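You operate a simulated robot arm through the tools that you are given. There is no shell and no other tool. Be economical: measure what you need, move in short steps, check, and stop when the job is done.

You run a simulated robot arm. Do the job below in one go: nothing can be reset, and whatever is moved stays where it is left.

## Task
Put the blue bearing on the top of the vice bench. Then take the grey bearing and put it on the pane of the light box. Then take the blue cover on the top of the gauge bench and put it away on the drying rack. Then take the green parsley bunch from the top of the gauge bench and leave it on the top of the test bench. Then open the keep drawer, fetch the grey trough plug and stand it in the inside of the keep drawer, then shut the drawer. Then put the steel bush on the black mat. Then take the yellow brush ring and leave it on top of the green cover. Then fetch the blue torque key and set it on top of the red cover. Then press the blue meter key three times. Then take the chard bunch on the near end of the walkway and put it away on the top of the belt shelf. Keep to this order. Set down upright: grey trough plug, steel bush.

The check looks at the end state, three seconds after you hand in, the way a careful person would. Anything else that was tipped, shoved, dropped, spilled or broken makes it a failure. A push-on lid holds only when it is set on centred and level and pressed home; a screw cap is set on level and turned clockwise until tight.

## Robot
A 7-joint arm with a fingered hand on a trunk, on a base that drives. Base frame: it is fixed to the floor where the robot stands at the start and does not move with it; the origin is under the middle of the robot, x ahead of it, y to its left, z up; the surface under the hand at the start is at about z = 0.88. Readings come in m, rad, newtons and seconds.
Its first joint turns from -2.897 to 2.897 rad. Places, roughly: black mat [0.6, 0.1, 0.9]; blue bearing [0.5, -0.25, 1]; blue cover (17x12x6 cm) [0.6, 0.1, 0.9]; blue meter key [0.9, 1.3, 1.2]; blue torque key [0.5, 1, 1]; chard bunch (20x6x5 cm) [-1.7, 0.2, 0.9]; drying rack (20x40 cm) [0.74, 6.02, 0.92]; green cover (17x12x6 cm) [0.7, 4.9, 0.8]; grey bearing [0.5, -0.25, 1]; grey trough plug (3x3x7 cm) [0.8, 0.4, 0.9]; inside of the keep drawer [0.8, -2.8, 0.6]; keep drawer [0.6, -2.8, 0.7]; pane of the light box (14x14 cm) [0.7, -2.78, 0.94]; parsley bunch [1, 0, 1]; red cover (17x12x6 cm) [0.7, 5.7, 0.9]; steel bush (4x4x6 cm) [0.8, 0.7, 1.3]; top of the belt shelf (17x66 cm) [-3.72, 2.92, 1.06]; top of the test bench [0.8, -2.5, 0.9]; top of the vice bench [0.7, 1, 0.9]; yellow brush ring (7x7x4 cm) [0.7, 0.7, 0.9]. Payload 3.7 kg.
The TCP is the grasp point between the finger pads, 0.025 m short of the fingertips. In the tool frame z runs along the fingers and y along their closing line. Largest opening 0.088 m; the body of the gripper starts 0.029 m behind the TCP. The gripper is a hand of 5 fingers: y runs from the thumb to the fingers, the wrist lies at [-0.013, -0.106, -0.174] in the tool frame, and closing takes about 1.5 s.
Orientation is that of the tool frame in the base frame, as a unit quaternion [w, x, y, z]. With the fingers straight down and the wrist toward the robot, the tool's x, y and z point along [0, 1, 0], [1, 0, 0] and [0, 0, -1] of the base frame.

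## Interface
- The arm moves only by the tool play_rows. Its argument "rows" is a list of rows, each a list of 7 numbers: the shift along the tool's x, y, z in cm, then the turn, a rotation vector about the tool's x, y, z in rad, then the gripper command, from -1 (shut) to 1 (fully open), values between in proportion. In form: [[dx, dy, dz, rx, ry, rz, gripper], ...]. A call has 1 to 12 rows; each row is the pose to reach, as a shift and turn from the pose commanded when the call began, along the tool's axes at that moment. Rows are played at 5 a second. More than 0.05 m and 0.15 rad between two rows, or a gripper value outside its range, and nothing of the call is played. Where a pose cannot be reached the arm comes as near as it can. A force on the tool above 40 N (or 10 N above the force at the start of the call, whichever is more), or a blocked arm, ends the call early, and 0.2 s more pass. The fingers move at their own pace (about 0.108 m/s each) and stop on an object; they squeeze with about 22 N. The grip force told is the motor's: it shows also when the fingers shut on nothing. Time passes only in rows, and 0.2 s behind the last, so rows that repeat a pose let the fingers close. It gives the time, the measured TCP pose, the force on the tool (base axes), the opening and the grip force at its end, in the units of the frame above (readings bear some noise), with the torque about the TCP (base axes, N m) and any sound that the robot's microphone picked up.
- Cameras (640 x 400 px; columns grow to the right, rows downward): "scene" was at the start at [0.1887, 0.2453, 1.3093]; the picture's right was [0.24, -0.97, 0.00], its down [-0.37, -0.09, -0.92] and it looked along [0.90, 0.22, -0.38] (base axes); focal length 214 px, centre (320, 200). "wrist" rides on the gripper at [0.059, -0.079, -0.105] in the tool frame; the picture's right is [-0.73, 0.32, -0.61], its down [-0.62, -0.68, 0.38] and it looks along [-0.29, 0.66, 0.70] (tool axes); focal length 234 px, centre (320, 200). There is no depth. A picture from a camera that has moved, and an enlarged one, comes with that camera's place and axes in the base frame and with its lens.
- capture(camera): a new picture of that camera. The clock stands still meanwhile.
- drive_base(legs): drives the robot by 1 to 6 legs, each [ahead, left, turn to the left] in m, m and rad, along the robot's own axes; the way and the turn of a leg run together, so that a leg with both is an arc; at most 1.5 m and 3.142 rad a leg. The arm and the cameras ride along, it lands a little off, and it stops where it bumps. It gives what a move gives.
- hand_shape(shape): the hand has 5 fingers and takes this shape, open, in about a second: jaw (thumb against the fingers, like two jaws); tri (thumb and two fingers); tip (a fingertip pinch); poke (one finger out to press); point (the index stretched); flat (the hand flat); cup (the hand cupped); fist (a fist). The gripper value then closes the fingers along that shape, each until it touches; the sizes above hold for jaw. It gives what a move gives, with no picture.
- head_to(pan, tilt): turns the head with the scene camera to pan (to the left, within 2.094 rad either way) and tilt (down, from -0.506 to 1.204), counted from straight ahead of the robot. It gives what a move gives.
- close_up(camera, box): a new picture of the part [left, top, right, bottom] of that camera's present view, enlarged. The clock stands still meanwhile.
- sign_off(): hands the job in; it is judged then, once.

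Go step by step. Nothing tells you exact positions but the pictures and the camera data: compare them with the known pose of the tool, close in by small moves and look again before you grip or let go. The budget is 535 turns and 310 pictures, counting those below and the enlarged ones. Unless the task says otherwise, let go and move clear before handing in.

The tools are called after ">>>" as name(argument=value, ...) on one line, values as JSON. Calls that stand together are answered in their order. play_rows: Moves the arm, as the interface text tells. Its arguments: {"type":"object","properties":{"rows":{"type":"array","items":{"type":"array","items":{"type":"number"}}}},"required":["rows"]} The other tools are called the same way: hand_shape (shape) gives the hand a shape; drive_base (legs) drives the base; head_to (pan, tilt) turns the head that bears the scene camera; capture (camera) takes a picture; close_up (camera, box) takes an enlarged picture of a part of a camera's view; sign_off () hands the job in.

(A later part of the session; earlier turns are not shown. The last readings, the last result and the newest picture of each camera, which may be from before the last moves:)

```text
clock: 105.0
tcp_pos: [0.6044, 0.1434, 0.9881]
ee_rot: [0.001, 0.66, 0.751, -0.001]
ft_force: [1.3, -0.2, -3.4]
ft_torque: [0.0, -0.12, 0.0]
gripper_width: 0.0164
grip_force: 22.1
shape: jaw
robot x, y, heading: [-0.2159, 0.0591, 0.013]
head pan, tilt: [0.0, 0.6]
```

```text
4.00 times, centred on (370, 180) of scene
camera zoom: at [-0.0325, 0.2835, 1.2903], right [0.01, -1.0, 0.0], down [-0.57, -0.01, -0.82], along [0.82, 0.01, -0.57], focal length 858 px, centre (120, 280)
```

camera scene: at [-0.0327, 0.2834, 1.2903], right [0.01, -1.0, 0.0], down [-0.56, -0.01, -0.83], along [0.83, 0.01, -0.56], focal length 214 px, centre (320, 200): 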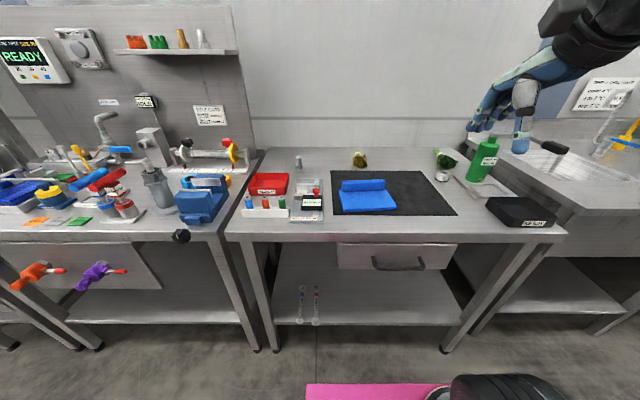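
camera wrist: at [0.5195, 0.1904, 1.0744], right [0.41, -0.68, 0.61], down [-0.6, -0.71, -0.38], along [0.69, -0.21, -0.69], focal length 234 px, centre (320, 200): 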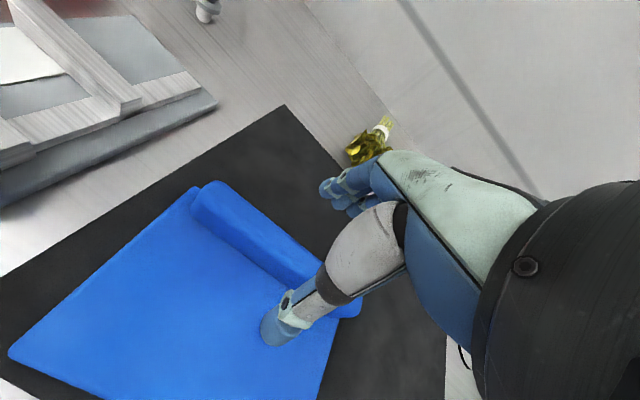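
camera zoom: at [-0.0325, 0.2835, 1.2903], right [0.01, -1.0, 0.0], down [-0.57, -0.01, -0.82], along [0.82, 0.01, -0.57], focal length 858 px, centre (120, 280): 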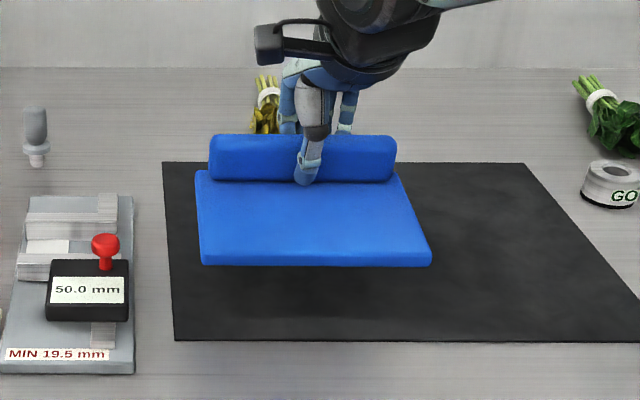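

The cover is held level. Raise, retract and drive left in stages, looking ahead.

>>> play_rows(rows=[[0, 0, -4, 0, 0, 0.03, -1], [0, 0, -8, 0, 0, 0.06, -1], [0, 0, -12, 0, 0, 0.09, -1], [0, 0, -16, 0, 0, 0.125, -1], [0, -4, -19, 0, 0, 0.125, -1], [0, -8, -21, 0, 0, 0.125, -1], [0, -12, -22, 0, 0, 0.125, -1], [0, -16, -22, 0, 0, 0.125, -1], [0, -20, -22, 0, 0, 0.125, -1]])

>>> drive_base(legs=[[-0.25, 0, 0], [0, 1.4, 0]])

>>> head_to(pan=0.9, tilt=0.4)

>>> capture(camera="scene")

```text
clock: 107.0
tcp_pos: [0.4072, 0.1193, 1.2083]
ee_rot: [0.0, 0.707, 0.707, -0.002]
ft_force: [-0.5, -0.2, -4.8]
ft_torque: [-0.05, -0.09, 0.0]
gripper_width: 0.0166
grip_force: 22.1
shape: jaw
robot x, y, heading: [-0.2157, 0.0616, 0.008]
head pan, tilt: [0.0, 0.6]
```

```text
clock: 115.5
tcp_pos: [0.1439, 1.5239, 1.2082]
ee_rot: [0.001, 0.706, 0.708, -0.001]
ft_force: [-0.3, 0.1, -3.6]
ft_torque: [-0.02, -0.11, -0.03]
gripper_width: 0.0166
grip_force: 22.1
shape: jaw
robot x, y, heading: [-0.4871, 1.465, 0.011]
head pan, tilt: [0.0, 0.6]
```

```text
clock: 116.7
tcp_pos: [0.1425, 1.5248, 1.2069]
ee_rot: [0.001, 0.706, 0.708, -0.001]
ft_force: [-0.4, 0.6, -3.6]
ft_torque: [0.03, -0.1, -0.01]
gripper_width: 0.0166
grip_force: 21.5
shape: jaw
robot x, y, heading: [-0.4823, 1.4624, 0.01]
head pan, tilt: [0.901, 0.4]
```

```text
240 pictures are left
camera scene: at [-0.3284, 1.7613, 1.3085], right [0.79, -0.61, 0.0], down [-0.24, -0.31, -0.92], along [0.57, 0.73, -0.39], focal length 214 px, centre (320, 200)
```

scene: 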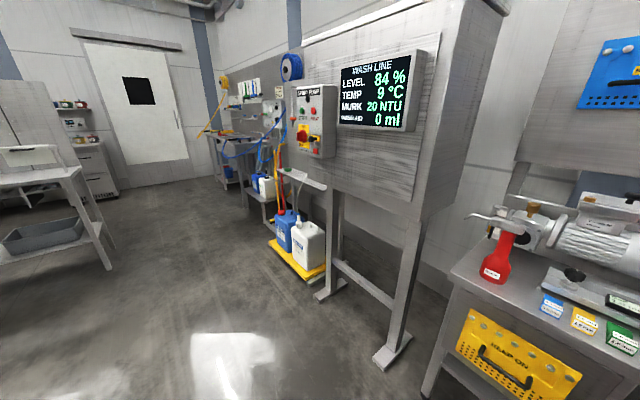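

The wash-line cabinet's front is near x≈0.35; I pass it staying at x≈-0.45. Next legs.

>>> drive_base(legs=[[0, 1.5, 0], [0, 0.5, 0]])

>>> capture(camera="scene")

```text
clock: 126.7
tcp_pos: [0.1383, 3.5256, 1.2073]
ee_rot: [0.001, 0.71, 0.704, -0.002]
ft_force: [0.0, 0.5, -2.8]
ft_torque: [-0.02, -0.14, 0.02]
gripper_width: 0.0165
grip_force: 21.9
shape: jaw
robot x, y, heading: [-0.4864, 3.4683, 0.003]
head pan, tilt: [0.901, 0.4]
```

```text
239 pictures are left
camera scene: at [-0.3304, 3.7673, 1.3085], right [0.78, -0.62, 0.0], down [-0.24, -0.3, -0.92], along [0.57, 0.72, -0.39], focal length 214 px, centre (320, 200)
```

scene: 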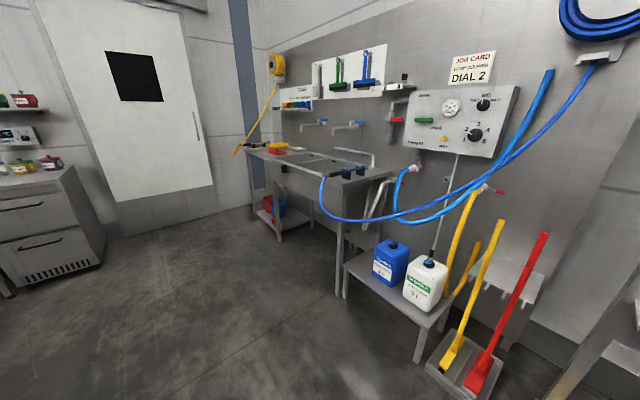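

>>> drive_base(legs=[[0, 1.5, 0], [0, 0.6, 0]])

>>> head_to(pan=0.2, tilt=0.45)

>>> capture(camera="scene")

```text
clock: 129.8
tcp_pos: [0.1419, 3.9475, 1.206]
ee_rot: [0.001, 0.683, 0.731, -0.002]
ft_force: [0.1, 0.0, -2.8]
ft_torque: [-0.01, -0.1, 0.02]
gripper_width: 0.0165
grip_force: 21.8
shape: jaw
robot x, y, heading: [-0.4763, 3.8474, 0.077]
head pan, tilt: [0.901, 0.4]
stopped in leg 1: the robot was blocked; the commanded pose is now the measured one
```

```text
clock: 130.9
tcp_pos: [0.1407, 3.9478, 1.2068]
ee_rot: [0.001, 0.682, 0.731, -0.002]
ft_force: [0.1, 0.4, -3.3]
ft_torque: [-0.01, -0.09, 0.02]
gripper_width: 0.0166
grip_force: 21.7
shape: jaw
robot x, y, heading: [-0.4777, 3.8448, 0.077]
head pan, tilt: [0.201, 0.45]
```

```text
238 pictures are left
camera scene: at [-0.3076, 4.1003, 1.3039], right [0.27, -0.96, 0.0], down [-0.42, -0.12, -0.9], along [0.87, 0.25, -0.44], focal length 214 px, centre (320, 200)
```

scene: 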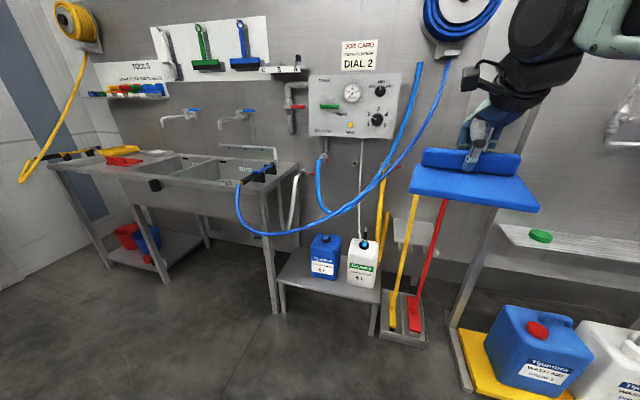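

I was blocked, probably by the table behind-left. I'll look there.

>>> head_to(pan=1.9, tilt=0.7)

>>> capture(camera="scene")

```text
clock: 132.6
tcp_pos: [0.141, 3.9463, 1.208]
ee_rot: [0.001, 0.683, 0.731, -0.002]
ft_force: [0.9, 0.2, -3.1]
ft_torque: [-0.01, -0.1, -0.01]
gripper_width: 0.0163
grip_force: 22.0
shape: jaw
robot x, y, heading: [-0.4788, 3.8449, 0.074]
head pan, tilt: [1.901, 0.7]
```

```text
237 pictures are left
camera scene: at [-0.4295, 4.1533, 1.2817], right [0.92, 0.39, 0.0], down [0.25, -0.59, -0.77], along [-0.3, 0.7, -0.64], focal length 214 px, centre (320, 200)
```

scene: 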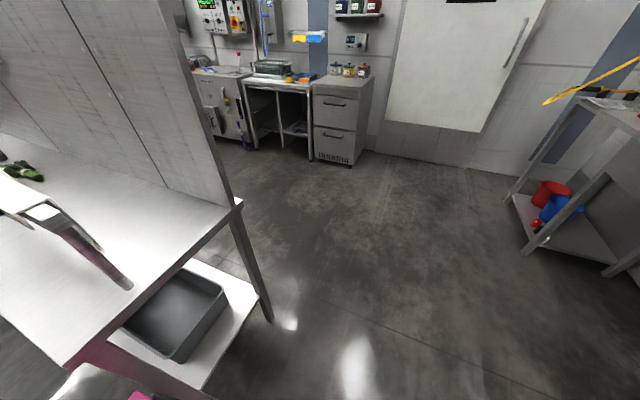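

The wall-less table's edge is at x≈-0.81 from y≈4.08; my rear touched it. I'll back off to the right, go forward, straighten, and retract the hand a bit.

>>> play_rows(rows=[[0, -4, 0, 0, 0, 0, -1], [0, -8, 0, 0, 0, 0, -1], [0, -12, 0, 0, 0, 0, -1], [0, -15, 0, 0, 0, 0, -1]])

>>> drive_base(legs=[[0, -0.12, 0], [0.25, 0, 0], [0, 0, -0.075]])

>>> head_to(pan=0.9, tilt=0.5)

>>> capture(camera="scene")

```text
clock: 133.6
tcp_pos: [-0.0085, 3.937, 1.2075]
ee_rot: [0.0, 0.683, 0.731, -0.002]
ft_force: [0.5, 0.3, -3.1]
ft_torque: [-0.01, -0.11, -0.03]
gripper_width: 0.0165
grip_force: 22.3
shape: jaw
robot x, y, heading: [-0.4754, 3.842, 0.077]
head pan, tilt: [1.901, 0.7]
```

```text
clock: 136.8
tcp_pos: [0.2537, 3.8012, 1.2077]
ee_rot: [0.0, 0.709, 0.705, -0.002]
ft_force: [-1.0, -0.2, -2.8]
ft_torque: [0.0, -0.13, 0.0]
gripper_width: 0.0162
grip_force: 21.9
shape: jaw
robot x, y, heading: [-0.2218, 3.748, 0.002]
head pan, tilt: [1.901, 0.7]
```

```text
clock: 138.0
tcp_pos: [0.2544, 3.8027, 1.2078]
ee_rot: [0.0, 0.709, 0.706, -0.001]
ft_force: [0.8, 0.3, -3.8]
ft_torque: [-0.04, -0.12, 0.04]
gripper_width: 0.0165
grip_force: 21.9
shape: jaw
robot x, y, heading: [-0.2194, 3.7455, 0.001]
head pan, tilt: [0.901, 0.499]
```

```text
236 pictures are left
camera scene: at [-0.0658, 4.0401, 1.2994], right [0.79, -0.62, 0.0], down [-0.3, -0.38, -0.88], along [0.54, 0.69, -0.48], focal length 214 px, centre (320, 200)
```

scene: 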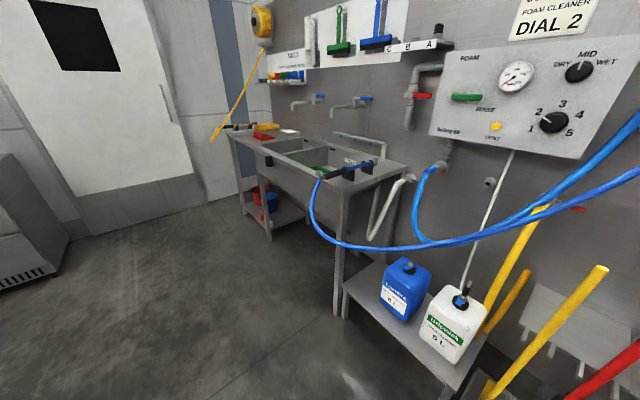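

Path at x≈-0.22 looks clear (sink front x≈0.5). Driving on.

>>> drive_base(legs=[[0, 1.0, 0]])

>>> head_to(pan=0.4, tilt=0.5)

>>> capture(camera="scene")

```text
clock: 143.2
tcp_pos: [0.2495, 4.7984, 1.2082]
ee_rot: [0.001, 0.709, 0.706, -0.002]
ft_force: [0.8, 0.2, -4.3]
ft_torque: [-0.04, -0.12, -0.01]
gripper_width: 0.0161
grip_force: 21.9
shape: jaw
robot x, y, heading: [-0.224, 4.7403, 0.005]
head pan, tilt: [0.901, 0.499]
```

```text
clock: 144.1
tcp_pos: [0.2493, 4.7978, 1.2071]
ee_rot: [0.001, 0.709, 0.706, -0.002]
ft_force: [0.9, 0.6, -2.4]
ft_torque: [-0.06, -0.09, -0.02]
gripper_width: 0.0164
grip_force: 21.8
shape: jaw
robot x, y, heading: [-0.2192, 4.7398, 0.006]
head pan, tilt: [0.4, 0.499]
```

```text
235 pictures are left
camera scene: at [-0.0422, 5.0, 1.2994], right [0.39, -0.92, 0.0], down [-0.44, -0.19, -0.88], along [0.81, 0.35, -0.48], focal length 214 px, centre (320, 200)
```

scene: 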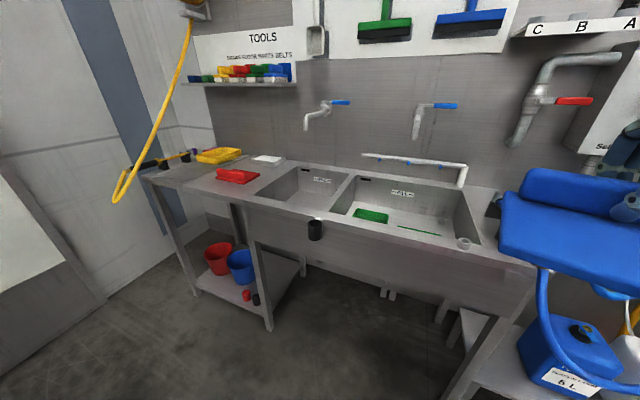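

>>> drive_base(legs=[[0, 0.85, 0]])

>>> head_to(pan=0.2, tilt=0.55)

>>> capture(camera="scene")

```text
clock: 148.6
tcp_pos: [0.2416, 5.6523, 1.2077]
ee_rot: [0.0, 0.705, 0.71, -0.003]
ft_force: [-0.7, 0.0, -3.9]
ft_torque: [-0.04, -0.09, -0.05]
gripper_width: 0.0164
grip_force: 22.7
shape: jaw
robot x, y, heading: [-0.2325, 5.59, 0.014]
head pan, tilt: [0.4, 0.499]
```

```text
clock: 149.3
tcp_pos: [0.2428, 5.6517, 1.2073]
ee_rot: [0.001, 0.705, 0.709, -0.002]
ft_force: [-0.2, 0.1, -4.1]
ft_torque: [-0.06, -0.1, -0.01]
gripper_width: 0.0164
grip_force: 21.9
shape: jaw
robot x, y, heading: [-0.232, 5.5883, 0.01]
head pan, tilt: [0.201, 0.55]
```

```text
234 pictures are left
camera scene: at [-0.0481, 5.8338, 1.2948], right [0.21, -0.98, 0.0], down [-0.51, -0.11, -0.85], along [0.83, 0.18, -0.52], focal length 214 px, centre (320, 200)
```

scene: 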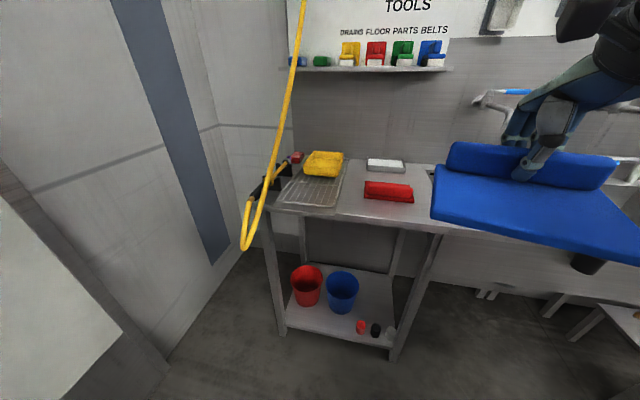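

>>> close_up(camera="scene", box=[230, 120, 450, 260])

```text
2.86 times, centred on (340, 190) of scene
camera zoom: at [-0.0481, 5.8338, 1.2948], right [0.21, -0.98, 0.0], down [-0.51, -0.11, -0.85], along [0.83, 0.18, -0.52], focal length 613 px, centre (263, 229)
```

zoom: 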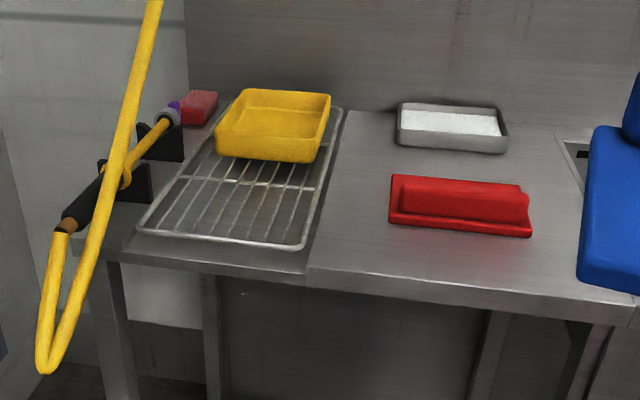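

The wire drying rack's front half is free (x 0.52–0.71, y 5.91–6.10); the cover goes to about TCP (0.635,6.005). I'll drive a bit closer and move over it high.

>>> drive_base(legs=[[0.08, 0.28, 0]])

>>> play_rows(rows=[[1, 4, 0, 0, 0, 0, -1], [2, 8, 0, 0, 0, 0, -1], [3, 12, 0, 0, 0, 0, -1], [4, 16, 0, 0, 0, 0, -1], [5, 20, 0, 0, 0, 0, -1], [6, 24, 0, 0, 0, 0, -1], [6.5, 28, 0, 0, 0, 0, -1], [6.5, 30, 2, 0, 0, 0, -1], [6.5, 30, 6, 0, 0, 0, -1]])

>>> capture(camera="scene")

```text
clock: 151.3
tcp_pos: [0.3169, 5.9341, 1.207]
ee_rot: [0.001, 0.705, 0.709, -0.001]
ft_force: [-0.5, 0.0, -3.2]
ft_torque: [-0.06, -0.16, 0.02]
gripper_width: 0.0164
grip_force: 21.8
shape: jaw
robot x, y, heading: [-0.1534, 5.8733, 0.02]
head pan, tilt: [0.201, 0.55]
```

```text
clock: 153.3
tcp_pos: [0.6168, 6.0002, 1.1468]
ee_rot: [0.001, 0.704, 0.71, -0.001]
ft_force: [0.3, -0.1, -3.7]
ft_torque: [0.0, -0.1, 0.0]
gripper_width: 0.0165
grip_force: 22.1
shape: jaw
robot x, y, heading: [-0.1541, 5.8709, 0.016]
head pan, tilt: [0.201, 0.55]
```

```text
232 pictures are left
camera scene: at [0.0275, 6.1148, 1.2948], right [0.21, -0.98, 0.0], down [-0.51, -0.11, -0.85], along [0.83, 0.18, -0.52], focal length 214 px, centre (320, 200)
```

scene: 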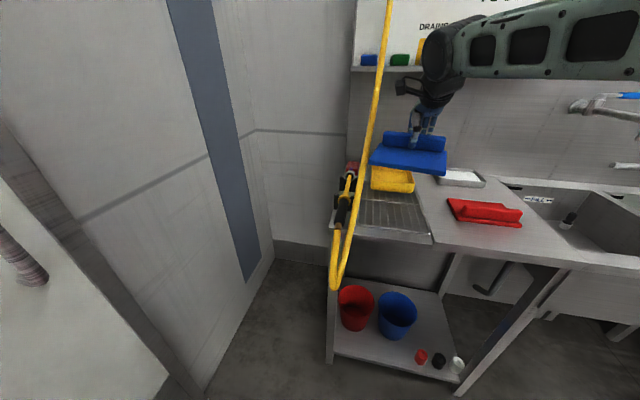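

>>> close_up(camera="scene", box=[310, 100, 530, 260])

>>> capture(camera="wrist")

```text
2.50 times, centred on (420, 180) of scene
camera zoom: at [0.0275, 6.1148, 1.2948], right [0.21, -0.98, 0.0], down [-0.51, -0.11, -0.85], along [0.83, 0.18, -0.52], focal length 536 px, centre (70, 250)
```

zoom: 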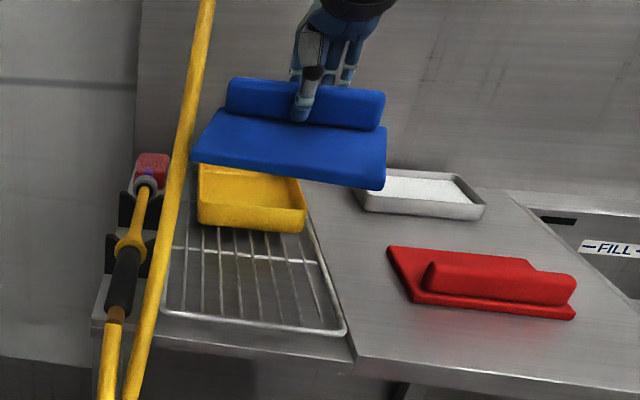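

```text
230 pictures are left
camera wrist: at [0.5386, 6.0572, 1.2511], right [0.33, -0.72, 0.61], down [-0.68, -0.63, -0.38], along [0.66, -0.29, -0.7], focal length 234 px, centre (320, 200)
```

wrist: 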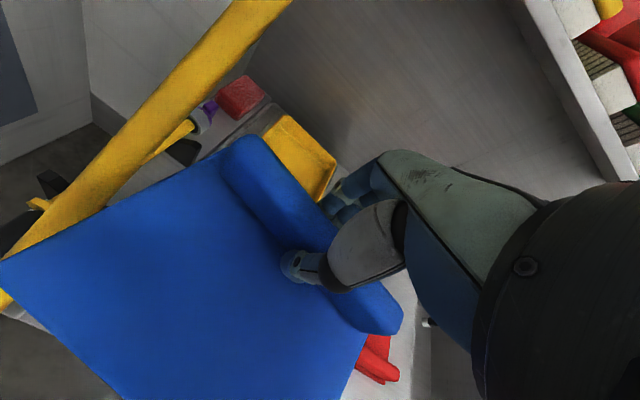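

The hose strand runs at y≈6.11 near the left edge, so I keep the cover at y≈5.998. Move to x=0.655 and lower.

>>> play_rows(rows=[[-0.2, 2, 0, 0, 0, 0, -1], [-0.2, 3.8, 2, 0, 0, 0, -1], [-0.2, 3.8, 6, 0, 0, 0, -1], [-0.2, 3.8, 10, 0, 0, 0, -1], [-0.2, 3.8, 14, 0, 0, 0, -1]])

>>> close_up(camera="scene", box=[310, 100, 530, 260])

>>> capture(camera="wrist")

```text
clock: 154.6
tcp_pos: [0.6563, 5.9993, 1.0086]
ee_rot: [0.002, 0.704, 0.71, -0.002]
ft_force: [-0.8, -0.1, -2.8]
ft_torque: [-0.01, -0.1, 0.0]
gripper_width: 0.0163
grip_force: 22.5
shape: jaw
robot x, y, heading: [-0.1537, 5.8703, 0.012]
head pan, tilt: [0.201, 0.55]
```

```text
2.50 times, centred on (420, 180) of scene
camera zoom: at [0.0276, 6.1148, 1.2948], right [0.21, -0.98, 0.0], down [-0.51, -0.11, -0.85], along [0.83, 0.18, -0.52], focal length 536 px, centre (70, 250)
```

zoom: 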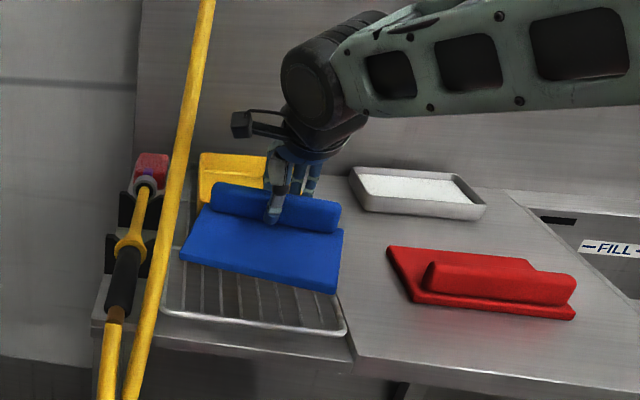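

```text
228 pictures are left
camera wrist: at [0.5773, 6.0553, 1.1124], right [0.33, -0.72, 0.61], down [-0.68, -0.63, -0.38], along [0.66, -0.29, -0.69], focal length 234 px, centre (320, 200)
```

wrist: 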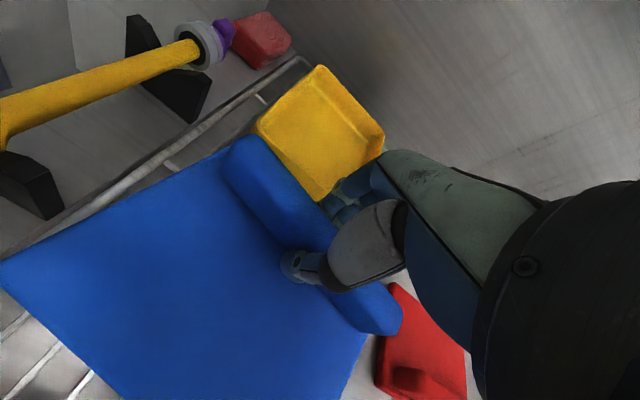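

>>> play_rows(rows=[[0, -0.7, 1, 0, 0, 0, -1], [0, -0.7, 3, 0, 0, 0, -1], [0, -0.7, 3.8, 0, 0, 0, -1]])

>>> close_up(camera="scene", box=[340, 140, 450, 240])

>>> close_up(camera="wrist", box=[220, 40, 440, 260])

```text
clock: 155.3
tcp_pos: [0.6483, 5.9984, 0.9693]
ee_rot: [0.0, 0.705, 0.71, -0.002]
ft_force: [-0.2, -0.1, -3.5]
ft_torque: [-0.04, -0.1, -0.01]
gripper_width: 0.0164
grip_force: 22.6
shape: jaw
robot x, y, heading: [-0.1499, 5.8699, 0.012]
head pan, tilt: [0.201, 0.55]
```

```text
4.00 times, centred on (395, 190) of scene
camera zoom: at [0.0277, 6.1148, 1.2948], right [0.21, -0.98, 0.0], down [-0.51, -0.11, -0.85], along [0.83, 0.18, -0.52], focal length 858 px, centre (20, 240)
```

zoom: 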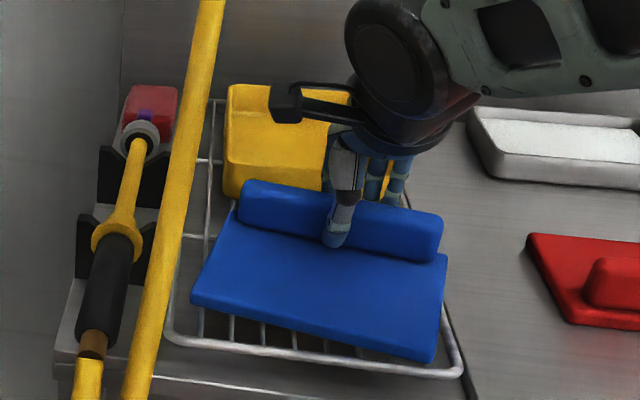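

```text
1.82 times, centred on (330, 150) of wrist
camera zoom: at [0.5703, 6.0548, 1.0736], right [0.33, -0.72, 0.61], down [-0.68, -0.63, -0.38], along [0.66, -0.29, -0.7], focal length 426 px, centre (302, 291)
```

zoom: 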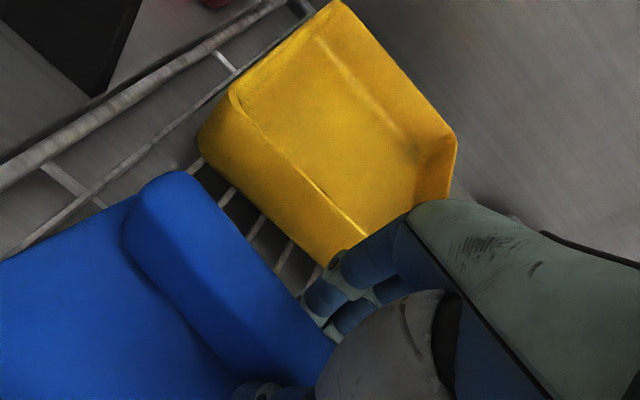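

>>> play_rows(rows=[[0, -0.3, 0.4, 0, 0, -0.03, -1], [0, -0.3, 0.8, 0, 0, -0.06, -1], [0, -0.3, 1.1, 0, 0, -0.06, -1], [0, -0.3, 1.4, 0, 0, -0.06, -1]])

>>> close_up(camera="scene", box=[340, 140, 450, 240])

```text
clock: 156.3
tcp_pos: [0.6463, 5.9976, 0.9562]
ee_rot: [0.001, 0.683, 0.73, -0.002]
ft_force: [-0.2, -0.5, 4.0]
ft_torque: [0.04, 0.03, 0.02]
gripper_width: 0.0167
grip_force: 22.2
shape: jaw
robot x, y, heading: [-0.1579, 5.8681, 0.019]
head pan, tilt: [0.201, 0.55]
```

```text
4.00 times, centred on (395, 190) of scene
camera zoom: at [0.0275, 6.1147, 1.2948], right [0.21, -0.98, 0.0], down [-0.51, -0.11, -0.85], along [0.83, 0.18, -0.52], focal length 858 px, centre (20, 240)
```

zoom: 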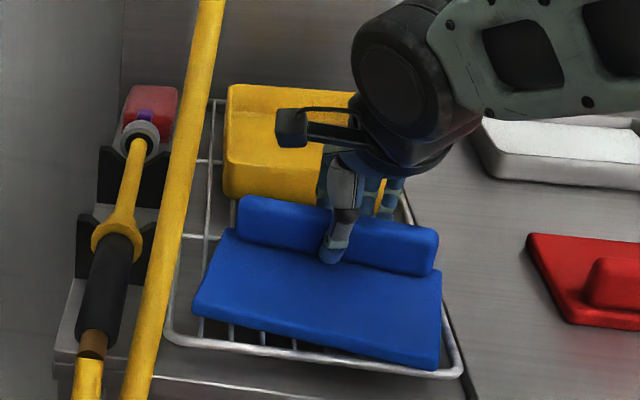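

Resting on the rack. I'll open only part-way (yellow box behind the fingers) and lift straight up.

>>> play_rows(rows=[[0, 0, 0.1, 0, 0, 0, -0.5], [0, 0, 0, 0, 0, 0, -0.2], [0, 0, 0, 0, 0, 0, -0.1], [0, 0, 0, 0, 0, 0, -0.1], [0, 0, -1, 0, 0, 0, -0.1], [0, 0, -3, 0, 0, 0, -0.1]])

>>> close_up(camera="scene", box=[340, 140, 450, 240])

```text
clock: 157.8
tcp_pos: [0.6462, 5.9997, 0.9855]
ee_rot: [0.0, 0.683, 0.73, -0.002]
ft_force: [0.4, 1.3, -0.5]
ft_torque: [0.0, 0.0, 0.01]
gripper_width: 0.0392
grip_force: 0.2
shape: jaw
robot x, y, heading: [-0.1545, 5.8738, 0.014]
head pan, tilt: [0.201, 0.55]
```

```text
4.00 times, centred on (395, 190) of scene
camera zoom: at [0.0276, 6.1148, 1.2948], right [0.21, -0.98, 0.0], down [-0.51, -0.11, -0.85], along [0.83, 0.18, -0.52], focal length 858 px, centre (20, 240)
```

zoom: 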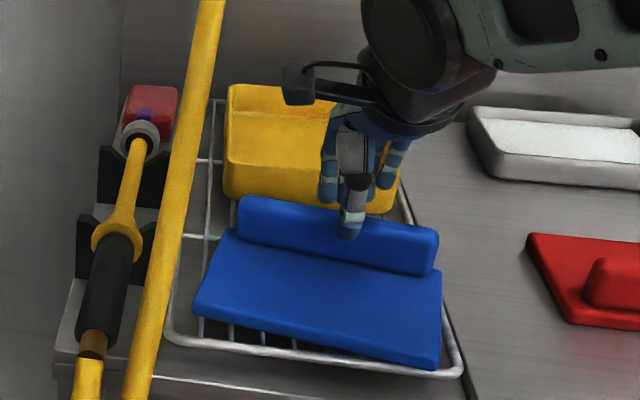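

Cover is on the rack. Retract and drive back to the gauge bench for the green parsley.

>>> play_rows(rows=[[0, 0, -4, 0, 0, 0.06, -0.1], [0, 0, -8, 0, 0, 0.06, 0.2], [0, 0, -12, 0, 0, 0.06, 1], [0, -4, -14, 0, 0, 0.06, 1], [0, -8, -16, 0, 0, 0.06, 1], [0, -12, -18, 0, 0, 0.06, 1], [0, -16, -20, 0, 0, 0.06, 1], [0, -20, -20, 0, 0, 0.06, 1], [0, -24, -20, 0, 0, 0.06, 1], [0, -28, -20, 0, 0, 0.06, 1], [0, -32, -20, 0, 0, 0.06, 1], [0, -36, -20, 0, 0, 0.06, 1]])

>>> close_up(camera="scene", box=[310, 100, 530, 260])

>>> drive_base(legs=[[-0.05, 0, -0.014], [0, -1.0, 0], [0, -1.1, 0], [-0.2, 0, 0]])

```text
clock: 160.3
tcp_pos: [0.285, 5.9752, 1.1849]
ee_rot: [0.001, 0.705, 0.709, -0.002]
ft_force: [0.5, -0.7, -0.5]
ft_torque: [-0.01, 0.03, 0.0]
gripper_width: 0.0876
grip_force: 0.0
shape: jaw
robot x, y, heading: [-0.1559, 5.8687, 0.013]
head pan, tilt: [0.201, 0.55]
```

```text
2.50 times, centred on (420, 180) of scene
camera zoom: at [0.0278, 6.1148, 1.2948], right [0.21, -0.98, 0.0], down [-0.51, -0.11, -0.85], along [0.83, 0.18, -0.52], focal length 536 px, centre (70, 250)
```

zoom: 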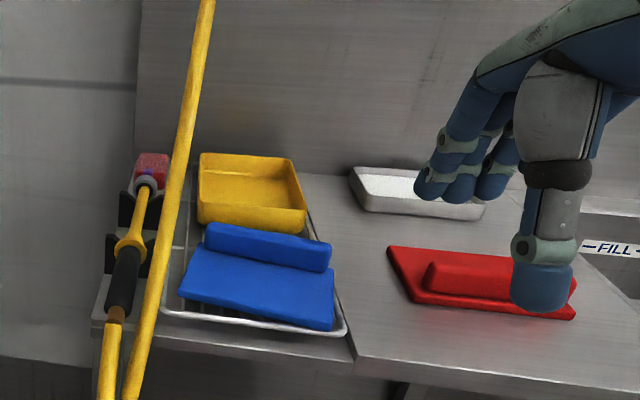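

```text
clock: 172.5
tcp_pos: [0.0489, 3.861, 1.1865]
ee_rot: [0.0, 0.708, 0.707, -0.002]
ft_force: [0.3, -0.2, 0.4]
ft_torque: [-0.03, -0.01, 0.0]
gripper_width: 0.0876
grip_force: 0.0
shape: jaw
robot x, y, heading: [-0.3941, 3.7619, 0.011]
head pan, tilt: [0.201, 0.55]
```

>>> drive_base(legs=[[0, -1.5, -0.01], [0, -1.5, 0], [0, -0.85, 0], [0.35, 0, 0]])

>>> head_to(pan=-0.3, tilt=0.5)

>>> capture(camera="scene")

```text
clock: 192.9
tcp_pos: [0.3412, 0.009, 1.1852]
ee_rot: [0.0, 0.717, 0.697, -0.003]
ft_force: [-0.4, -0.2, 0.5]
ft_torque: [0.02, 0.0, -0.01]
gripper_width: 0.0878
grip_force: 0.1
shape: jaw
robot x, y, heading: [-0.1048, -0.0765, -0.027]
head pan, tilt: [0.201, 0.55]
```

```text
clock: 193.8
tcp_pos: [0.3401, 0.0099, 1.1869]
ee_rot: [0.0, 0.718, 0.697, -0.002]
ft_force: [0.4, -0.1, 0.0]
ft_torque: [-0.02, 0.01, 0.0]
gripper_width: 0.0876
grip_force: 0.0
shape: jaw
robot x, y, heading: [-0.1057, -0.0764, -0.023]
head pan, tilt: [-0.3, 0.499]
```

```text
222 pictures are left
camera scene: at [0.0855, 0.1131, 1.2994], right [-0.32, -0.95, 0.0], down [-0.45, 0.15, -0.88], along [0.83, -0.28, -0.48], focal length 214 px, centre (320, 200)
```

scene: 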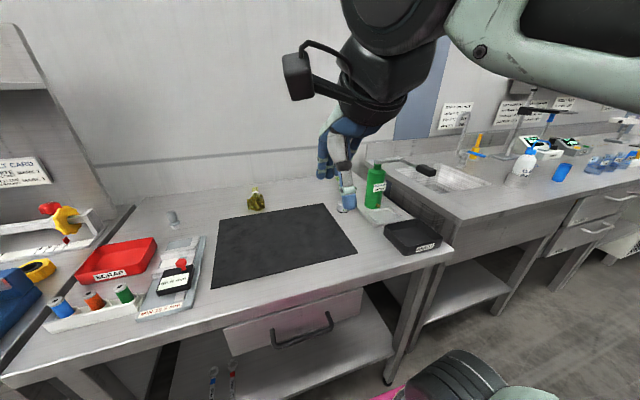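

The parsley is hidden behind the hand. I'll drive closer and turn the tool −90° so the fingers close across the bunch.

>>> drive_base(legs=[[0.12, -0.08, 0.023]])

>>> play_rows(rows=[[0, 0, -1, 0, 0, 0.14, 1], [0, 0, -1, 0, 0, 0.28, 1], [0, 0, -1, 0, 0, 0.42, 1], [0, 0, -1, 0, 0, 0.56, 1], [0, 0, -1, 0, 0, 0.7, 1], [0, 0, -1, 0, 0, 0.84, 1], [0, 0, -1, 0, 0, 0.98, 1], [0, 0, -1, 0, 0, 1.12, 1], [0, 0, -1, 0, 0, 1.26, 1], [0, 0, -1, 0, 0, 1.4, 1], [0, 0, -1, 0, 0, 1.5, 1]])

>>> capture(camera="scene")

```text
clock: 195.2
tcp_pos: [0.4581, -0.0618, 1.1855]
ee_rot: [0.001, 0.71, 0.704, -0.002]
ft_force: [-0.5, 0.0, -0.3]
ft_torque: [0.0, 0.03, 0.0]
gripper_width: 0.0876
grip_force: 0.0
shape: jaw
robot x, y, heading: [0.0178, -0.1599, 0.002]
head pan, tilt: [-0.3, 0.499]
```

```text
clock: 197.6
tcp_pos: [0.4501, -0.0628, 1.1956]
ee_rot: [-0.013, 0.998, 0.062, -0.008]
ft_force: [0.4, -0.4, 0.5]
ft_torque: [0.02, 0.01, 0.0]
gripper_width: 0.0879
grip_force: 0.0
shape: jaw
robot x, y, heading: [0.015, -0.1608, -0.008]
head pan, tilt: [-0.3, 0.499]
```

```text
221 pictures are left
camera scene: at [0.1701, 0.1353, 1.3025], right [0.79, -0.61, 0.0], down [-0.27, -0.35, -0.89], along [0.55, 0.71, -0.45], focal length 214 px, centre (320, 200)
```

scene: 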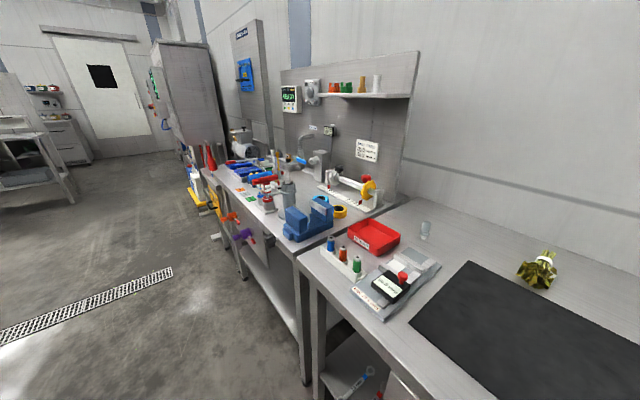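

>>> head_to(pan=-0.3, tilt=0.5)

>>> capture(camera="scene")

```text
clock: 198.2
tcp_pos: [0.452, -0.0631, 1.1958]
ee_rot: [-0.013, 0.998, 0.061, -0.007]
ft_force: [-0.8, 0.3, -0.5]
ft_torque: [-0.01, 0.01, 0.02]
gripper_width: 0.0879
grip_force: 0.0
shape: jaw
robot x, y, heading: [0.0161, -0.158, -0.0]
head pan, tilt: [-0.3, 0.499]
```

```text
220 pictures are left
camera scene: at [0.1679, 0.1368, 1.3016], right [0.81, -0.59, 0.0], down [-0.27, -0.37, -0.89], along [0.52, 0.72, -0.46], focal length 214 px, centre (320, 200)
```

scene: 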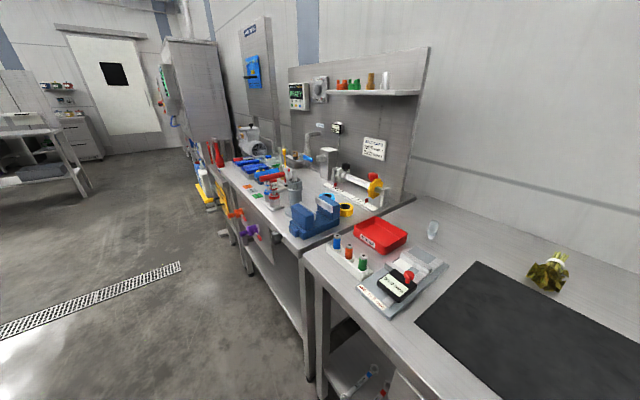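

The trunk turned with the arm, so I'll pan the head further right.

>>> head_to(pan=-1.6, tilt=0.5)

>>> capture(camera="scene")

>>> capture(camera="wrist")

```text
clock: 199.6
tcp_pos: [0.454, -0.066, 1.1972]
ee_rot: [-0.014, 0.998, 0.057, -0.007]
ft_force: [-0.3, 0.0, 0.1]
ft_torque: [-0.01, -0.02, 0.02]
gripper_width: 0.0877
grip_force: 0.0
shape: jaw
robot x, y, heading: [0.0164, -0.1581, -0.004]
head pan, tilt: [-1.6, 0.499]
```

```text
219 pictures are left
camera scene: at [0.1672, 0.1373, 1.3017], right [0.81, -0.58, 0.0], down [-0.26, -0.37, -0.89], along [0.52, 0.72, -0.46], focal length 214 px, centre (320, 200)
```

scene: 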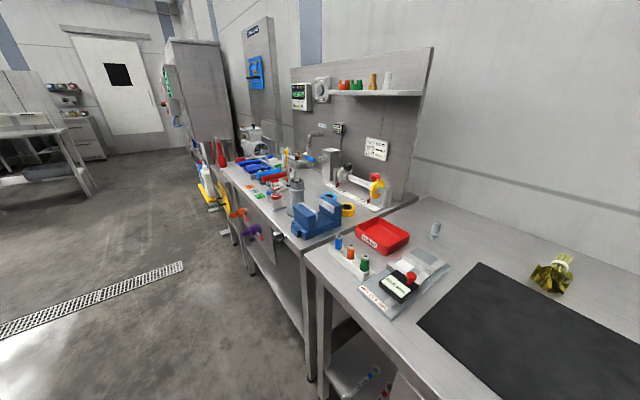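

```text
218 pictures are left
camera wrist: at [0.5052, 0.0153, 1.3042], right [-0.68, -0.42, 0.61], down [-0.7, 0.61, -0.36], along [-0.22, -0.67, -0.71], focal length 234 px, centre (320, 200)
```

wrist: 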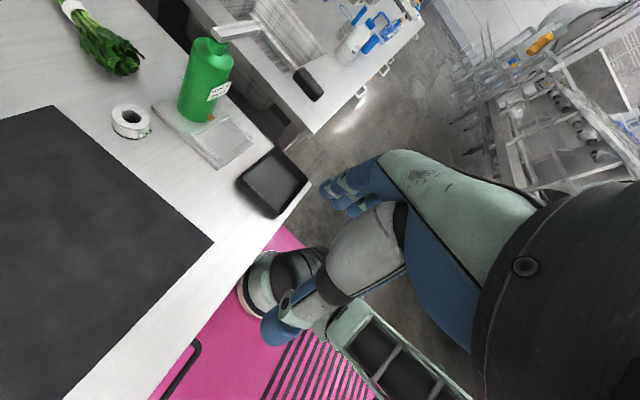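

The head is evidently blocked by the arm in this configuration. I'll turn the tool back.

>>> play_rows(rows=[[0, 0, 0, 0, 0, -0.14, 1], [0, 0, 0, 0, 0, -0.28, 1], [0, 0, 0, 0, 0, -0.42, 1], [0, 0, 0, 0, 0, -0.56, 1], [0, 0, 0, 0, 0, -0.7, 1], [0, 0, 0, 0, 0, -0.84, 1], [0, 0, 0, 0, 0, -0.98, 1], [0, 0, 0, 0, 0, -1.12, 1], [0, 0, 0, 0, 0, -1.26, 1], [0, 0, 0, 0, 0, -1.4, 1], [0, 0, 0, 0, 0, -1.5, 1]])

>>> capture(camera="scene")

```text
clock: 202.0
tcp_pos: [0.4582, -0.0629, 1.1972]
ee_rot: [0.001, 0.709, 0.705, -0.001]
ft_force: [0.1, -0.7, -0.2]
ft_torque: [0.01, 0.0, -0.03]
gripper_width: 0.0876
grip_force: 0.1
shape: jaw
robot x, y, heading: [0.0138, -0.1574, 0.006]
head pan, tilt: [-1.6, 0.499]
```

```text
217 pictures are left
camera scene: at [0.1114, -0.0282, 1.2994], right [-1.0, 0.03, 0.0], down [0.01, 0.48, -0.88], along [-0.03, -0.88, -0.48], focal length 214 px, centre (320, 200)
```

scene: 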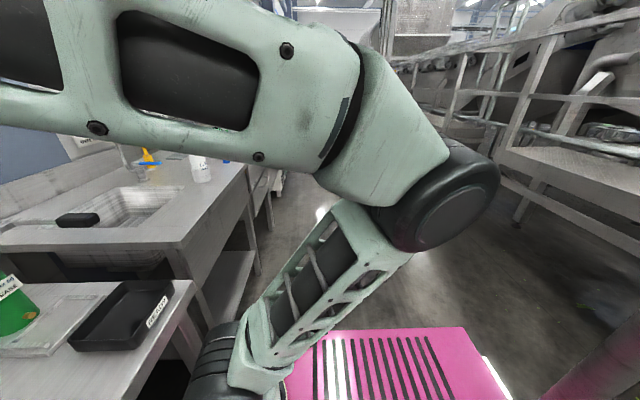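

Head is free again. I'll try the other turn (+90°) with the head set to look ahead-right.

>>> head_to(pan=-0.2, tilt=0.5)

>>> play_rows(rows=[[0, 1, 0, 0, 0, -0.14, 1], [0, 2, 0, 0, 0, -0.28, 1], [0, 3, 0, 0, 0, -0.42, 1], [0, 4, 0, 0, 0, -0.56, 1], [0, 5, 0, 0, 0, -0.7, 1], [0, 6, 0, 0, 0, -0.84, 1], [0, 7, 0, 0, 0, -0.98, 1], [0, 8, 0, 0, 0, -1.12, 1], [0, 9, 0, 0, 0, -1.26, 1], [0, 10, 0, 0, 0, -1.4, 1], [0, 11, 0, 0, 0, -1.5, 1]])

>>> capture(camera="scene")

>>> capture(camera="wrist")

```text
clock: 203.6
tcp_pos: [0.4575, -0.0632, 1.1968]
ee_rot: [0.001, 0.71, 0.704, -0.002]
ft_force: [-0.2, 0.8, -0.6]
ft_torque: [-0.01, -0.04, -0.02]
gripper_width: 0.0875
grip_force: 0.0
shape: jaw
robot x, y, heading: [0.016, -0.1579, -0.003]
head pan, tilt: [-0.201, 0.499]
```

```text
clock: 206.0
tcp_pos: [0.567, -0.0644, 1.1975]
ee_rot: [0.0, 0.038, 0.999, -0.002]
ft_force: [-0.3, -0.6, 0.3]
ft_torque: [0.0, -0.04, 0.01]
gripper_width: 0.0879
grip_force: 0.0
shape: jaw
robot x, y, heading: [0.0127, -0.1558, -0.0]
head pan, tilt: [-0.201, 0.499]
```

```text
216 pictures are left
camera scene: at [0.2032, 0.0445, 1.2994], right [-0.2, -0.98, 0.0], down [-0.47, 0.1, -0.88], along [0.86, -0.17, -0.48], focal length 214 px, centre (320, 200)
```

scene: 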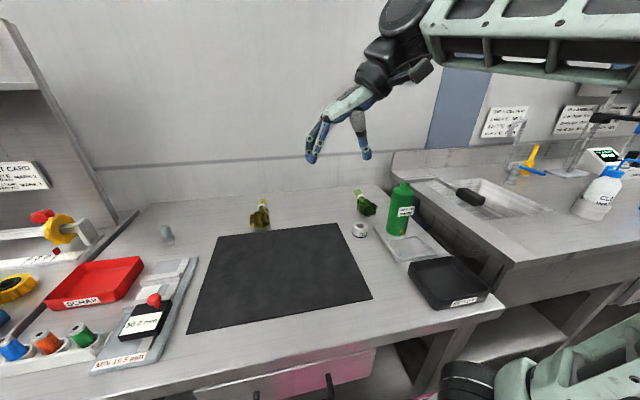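

```text
215 pictures are left
camera wrist: at [0.5045, -0.1395, 1.3012], right [0.75, 0.27, 0.61], down [0.57, -0.73, -0.38], along [0.34, 0.63, -0.7], focal length 234 px, centre (320, 200)
```

wrist: 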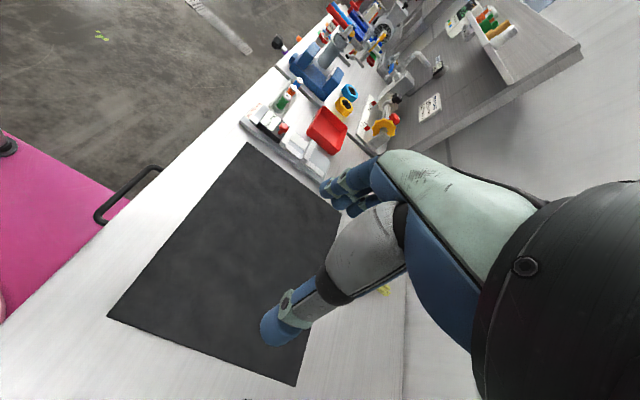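

Works well. Close up on the green parsley.

>>> close_up(camera="scene", box=[330, 160, 430, 250])

```text
4.44 times, centred on (380, 205) of scene
camera zoom: at [0.2032, 0.0445, 1.2994], right [-0.2, -0.98, 0.0], down [-0.47, 0.1, -0.88], along [0.86, -0.17, -0.48], focal length 953 px, centre (53, 178)
```

zoom: 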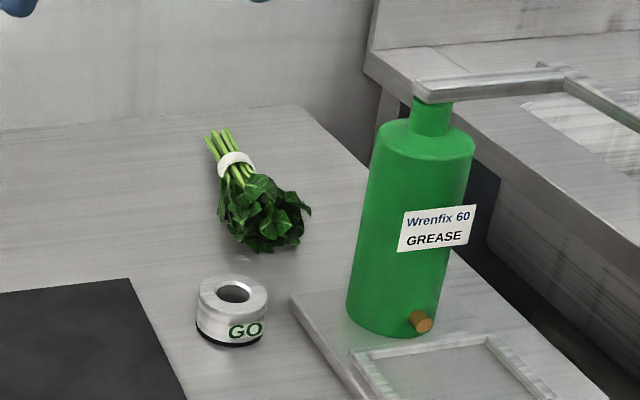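

The bottle and its lever stand where the wrist would come with this turn, so the −90° turn with the arm stretched out is better. I'll turn back, extend, and try it there.

>>> play_rows(rows=[[0, 0, 0, 0, 0, 0.14, 1], [0, 0, 0, 0, 0, 0.28, 1], [0, 0, 0, 0, 0, 0.42, 1], [0, 0, 0, 0, 0, 0.56, 1], [0, 0, 0, 0, 0, 0.7, 1], [0, 0, 0, 0, 0, 0.84, 1], [0, 0, 0, 0, 0, 0.98, 1], [0, 0, 0, 0, 0, 1.12, 1], [0, 0, 0, 0, 0, 1.26, 1], [0, 0, 0, 0, 0, 1.4, 1], [0, 0, 0, 0, 0, 1.5, 1]])

>>> play_rows(rows=[[-1, 4, 0, 0, 0, 0, 1], [-2, 8, 0, 0, 0, 0, 1], [-3, 12, 0, 0, 0, 0, 1], [-4, 16, 0, 0, 0, 0, 1], [-6, 20, 0, 0, 0, 0, 1], [-8, 24, 0, 0, 0, 0, 1], [-8, 27, 0, 0, 0, 0, 1]])

>>> play_rows(rows=[[0, 0, 0, 0, 0, 0.14, 1], [0, 0, 0, 0, 0, 0.28, 1], [0, 0, 0, 0, 0, 0.42, 1], [0, 0, 0, 0, 0, 0.56, 1], [0, 0, 0, 0, 0, 0.7, 1], [0, 0, 0, 0, 0, 0.84, 1]])

>>> capture(camera="scene")

```text
clock: 208.4
tcp_pos: [0.5693, -0.0628, 1.1965]
ee_rot: [0.001, 0.71, 0.704, -0.001]
ft_force: [0.9, -0.7, 0.3]
ft_torque: [0.01, 0.02, 0.0]
gripper_width: 0.0879
grip_force: 0.0
shape: jaw
robot x, y, heading: [0.0162, -0.1636, 0.002]
head pan, tilt: [-0.201, 0.499]
```

```text
clock: 210.0
tcp_pos: [0.8363, -0.1452, 1.1947]
ee_rot: [0.001, 0.71, 0.704, -0.001]
ft_force: [-0.6, -0.8, -0.9]
ft_torque: [0.01, 0.02, 0.0]
gripper_width: 0.088
grip_force: 0.0
shape: jaw
robot x, y, heading: [0.0126, -0.1601, 0.001]
head pan, tilt: [-0.201, 0.499]
```

```text
clock: 211.4
tcp_pos: [0.8384, -0.1461, 1.1954]
ee_rot: [0.002, 0.936, 0.353, -0.001]
ft_force: [-0.8, -0.5, 0.0]
ft_torque: [0.02, 0.01, -0.01]
gripper_width: 0.088
grip_force: 0.1
shape: jaw
robot x, y, heading: [0.0132, -0.1614, -0.002]
head pan, tilt: [-0.201, 0.499]
```

```text
213 pictures are left
camera scene: at [0.2033, 0.0445, 1.2994], right [-0.2, -0.98, 0.0], down [-0.47, 0.1, -0.88], along [0.86, -0.18, -0.48], focal length 214 px, centre (320, 200)
```

scene: 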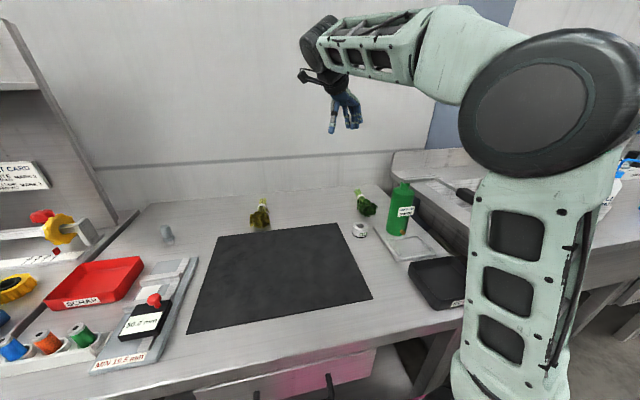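

>>> play_rows(rows=[[0, 0, 0, 0, 0, 0.14, 1], [0, 0, 0, 0, 0, 0.28, 1], [0, 0, 0, 0, 0, 0.42, 1], [0, 0, 0, 0, 0, 0.56, 1], [0, 0, 0, 0, 0, 0.7, 1], [0, 0, 0, 0, 0, 0.84, 1]])

>>> capture(camera="scene")

>>> capture(camera="wrist")

```text
clock: 212.8
tcp_pos: [0.8373, -0.1445, 1.197]
ee_rot: [0.002, 0.998, -0.06, 0.001]
ft_force: [-0.1, 0.4, 1.0]
ft_torque: [0.06, 0.02, -0.02]
gripper_width: 0.0878
grip_force: 0.2
shape: jaw
robot x, y, heading: [0.0159, -0.1628, -0.005]
head pan, tilt: [-0.201, 0.499]
```

```text
212 pictures are left
camera scene: at [0.2032, 0.0445, 1.2994], right [-0.2, -0.98, 0.0], down [-0.47, 0.1, -0.88], along [0.86, -0.17, -0.48], focal length 214 px, centre (320, 200)
```

scene: 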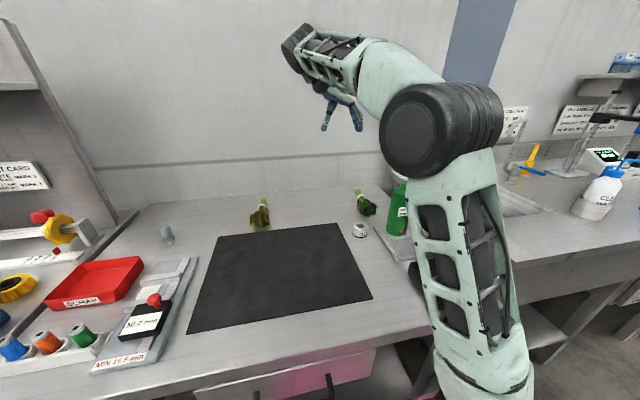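

```text
211 pictures are left
camera wrist: at [0.9062, -0.076, 1.3007], right [-0.76, -0.23, 0.61], down [-0.54, 0.75, -0.39], along [-0.37, -0.62, -0.69], focal length 234 px, centre (320, 200)
```

wrist: 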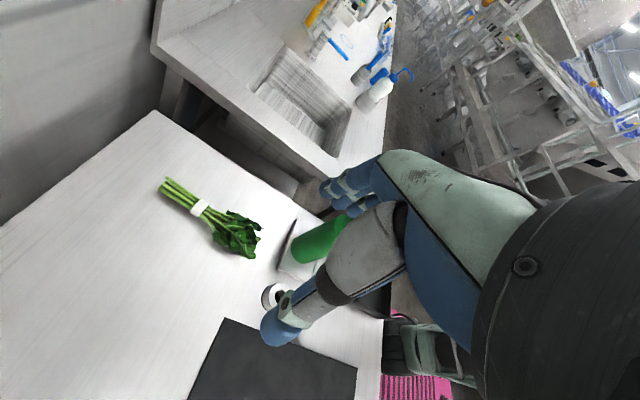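

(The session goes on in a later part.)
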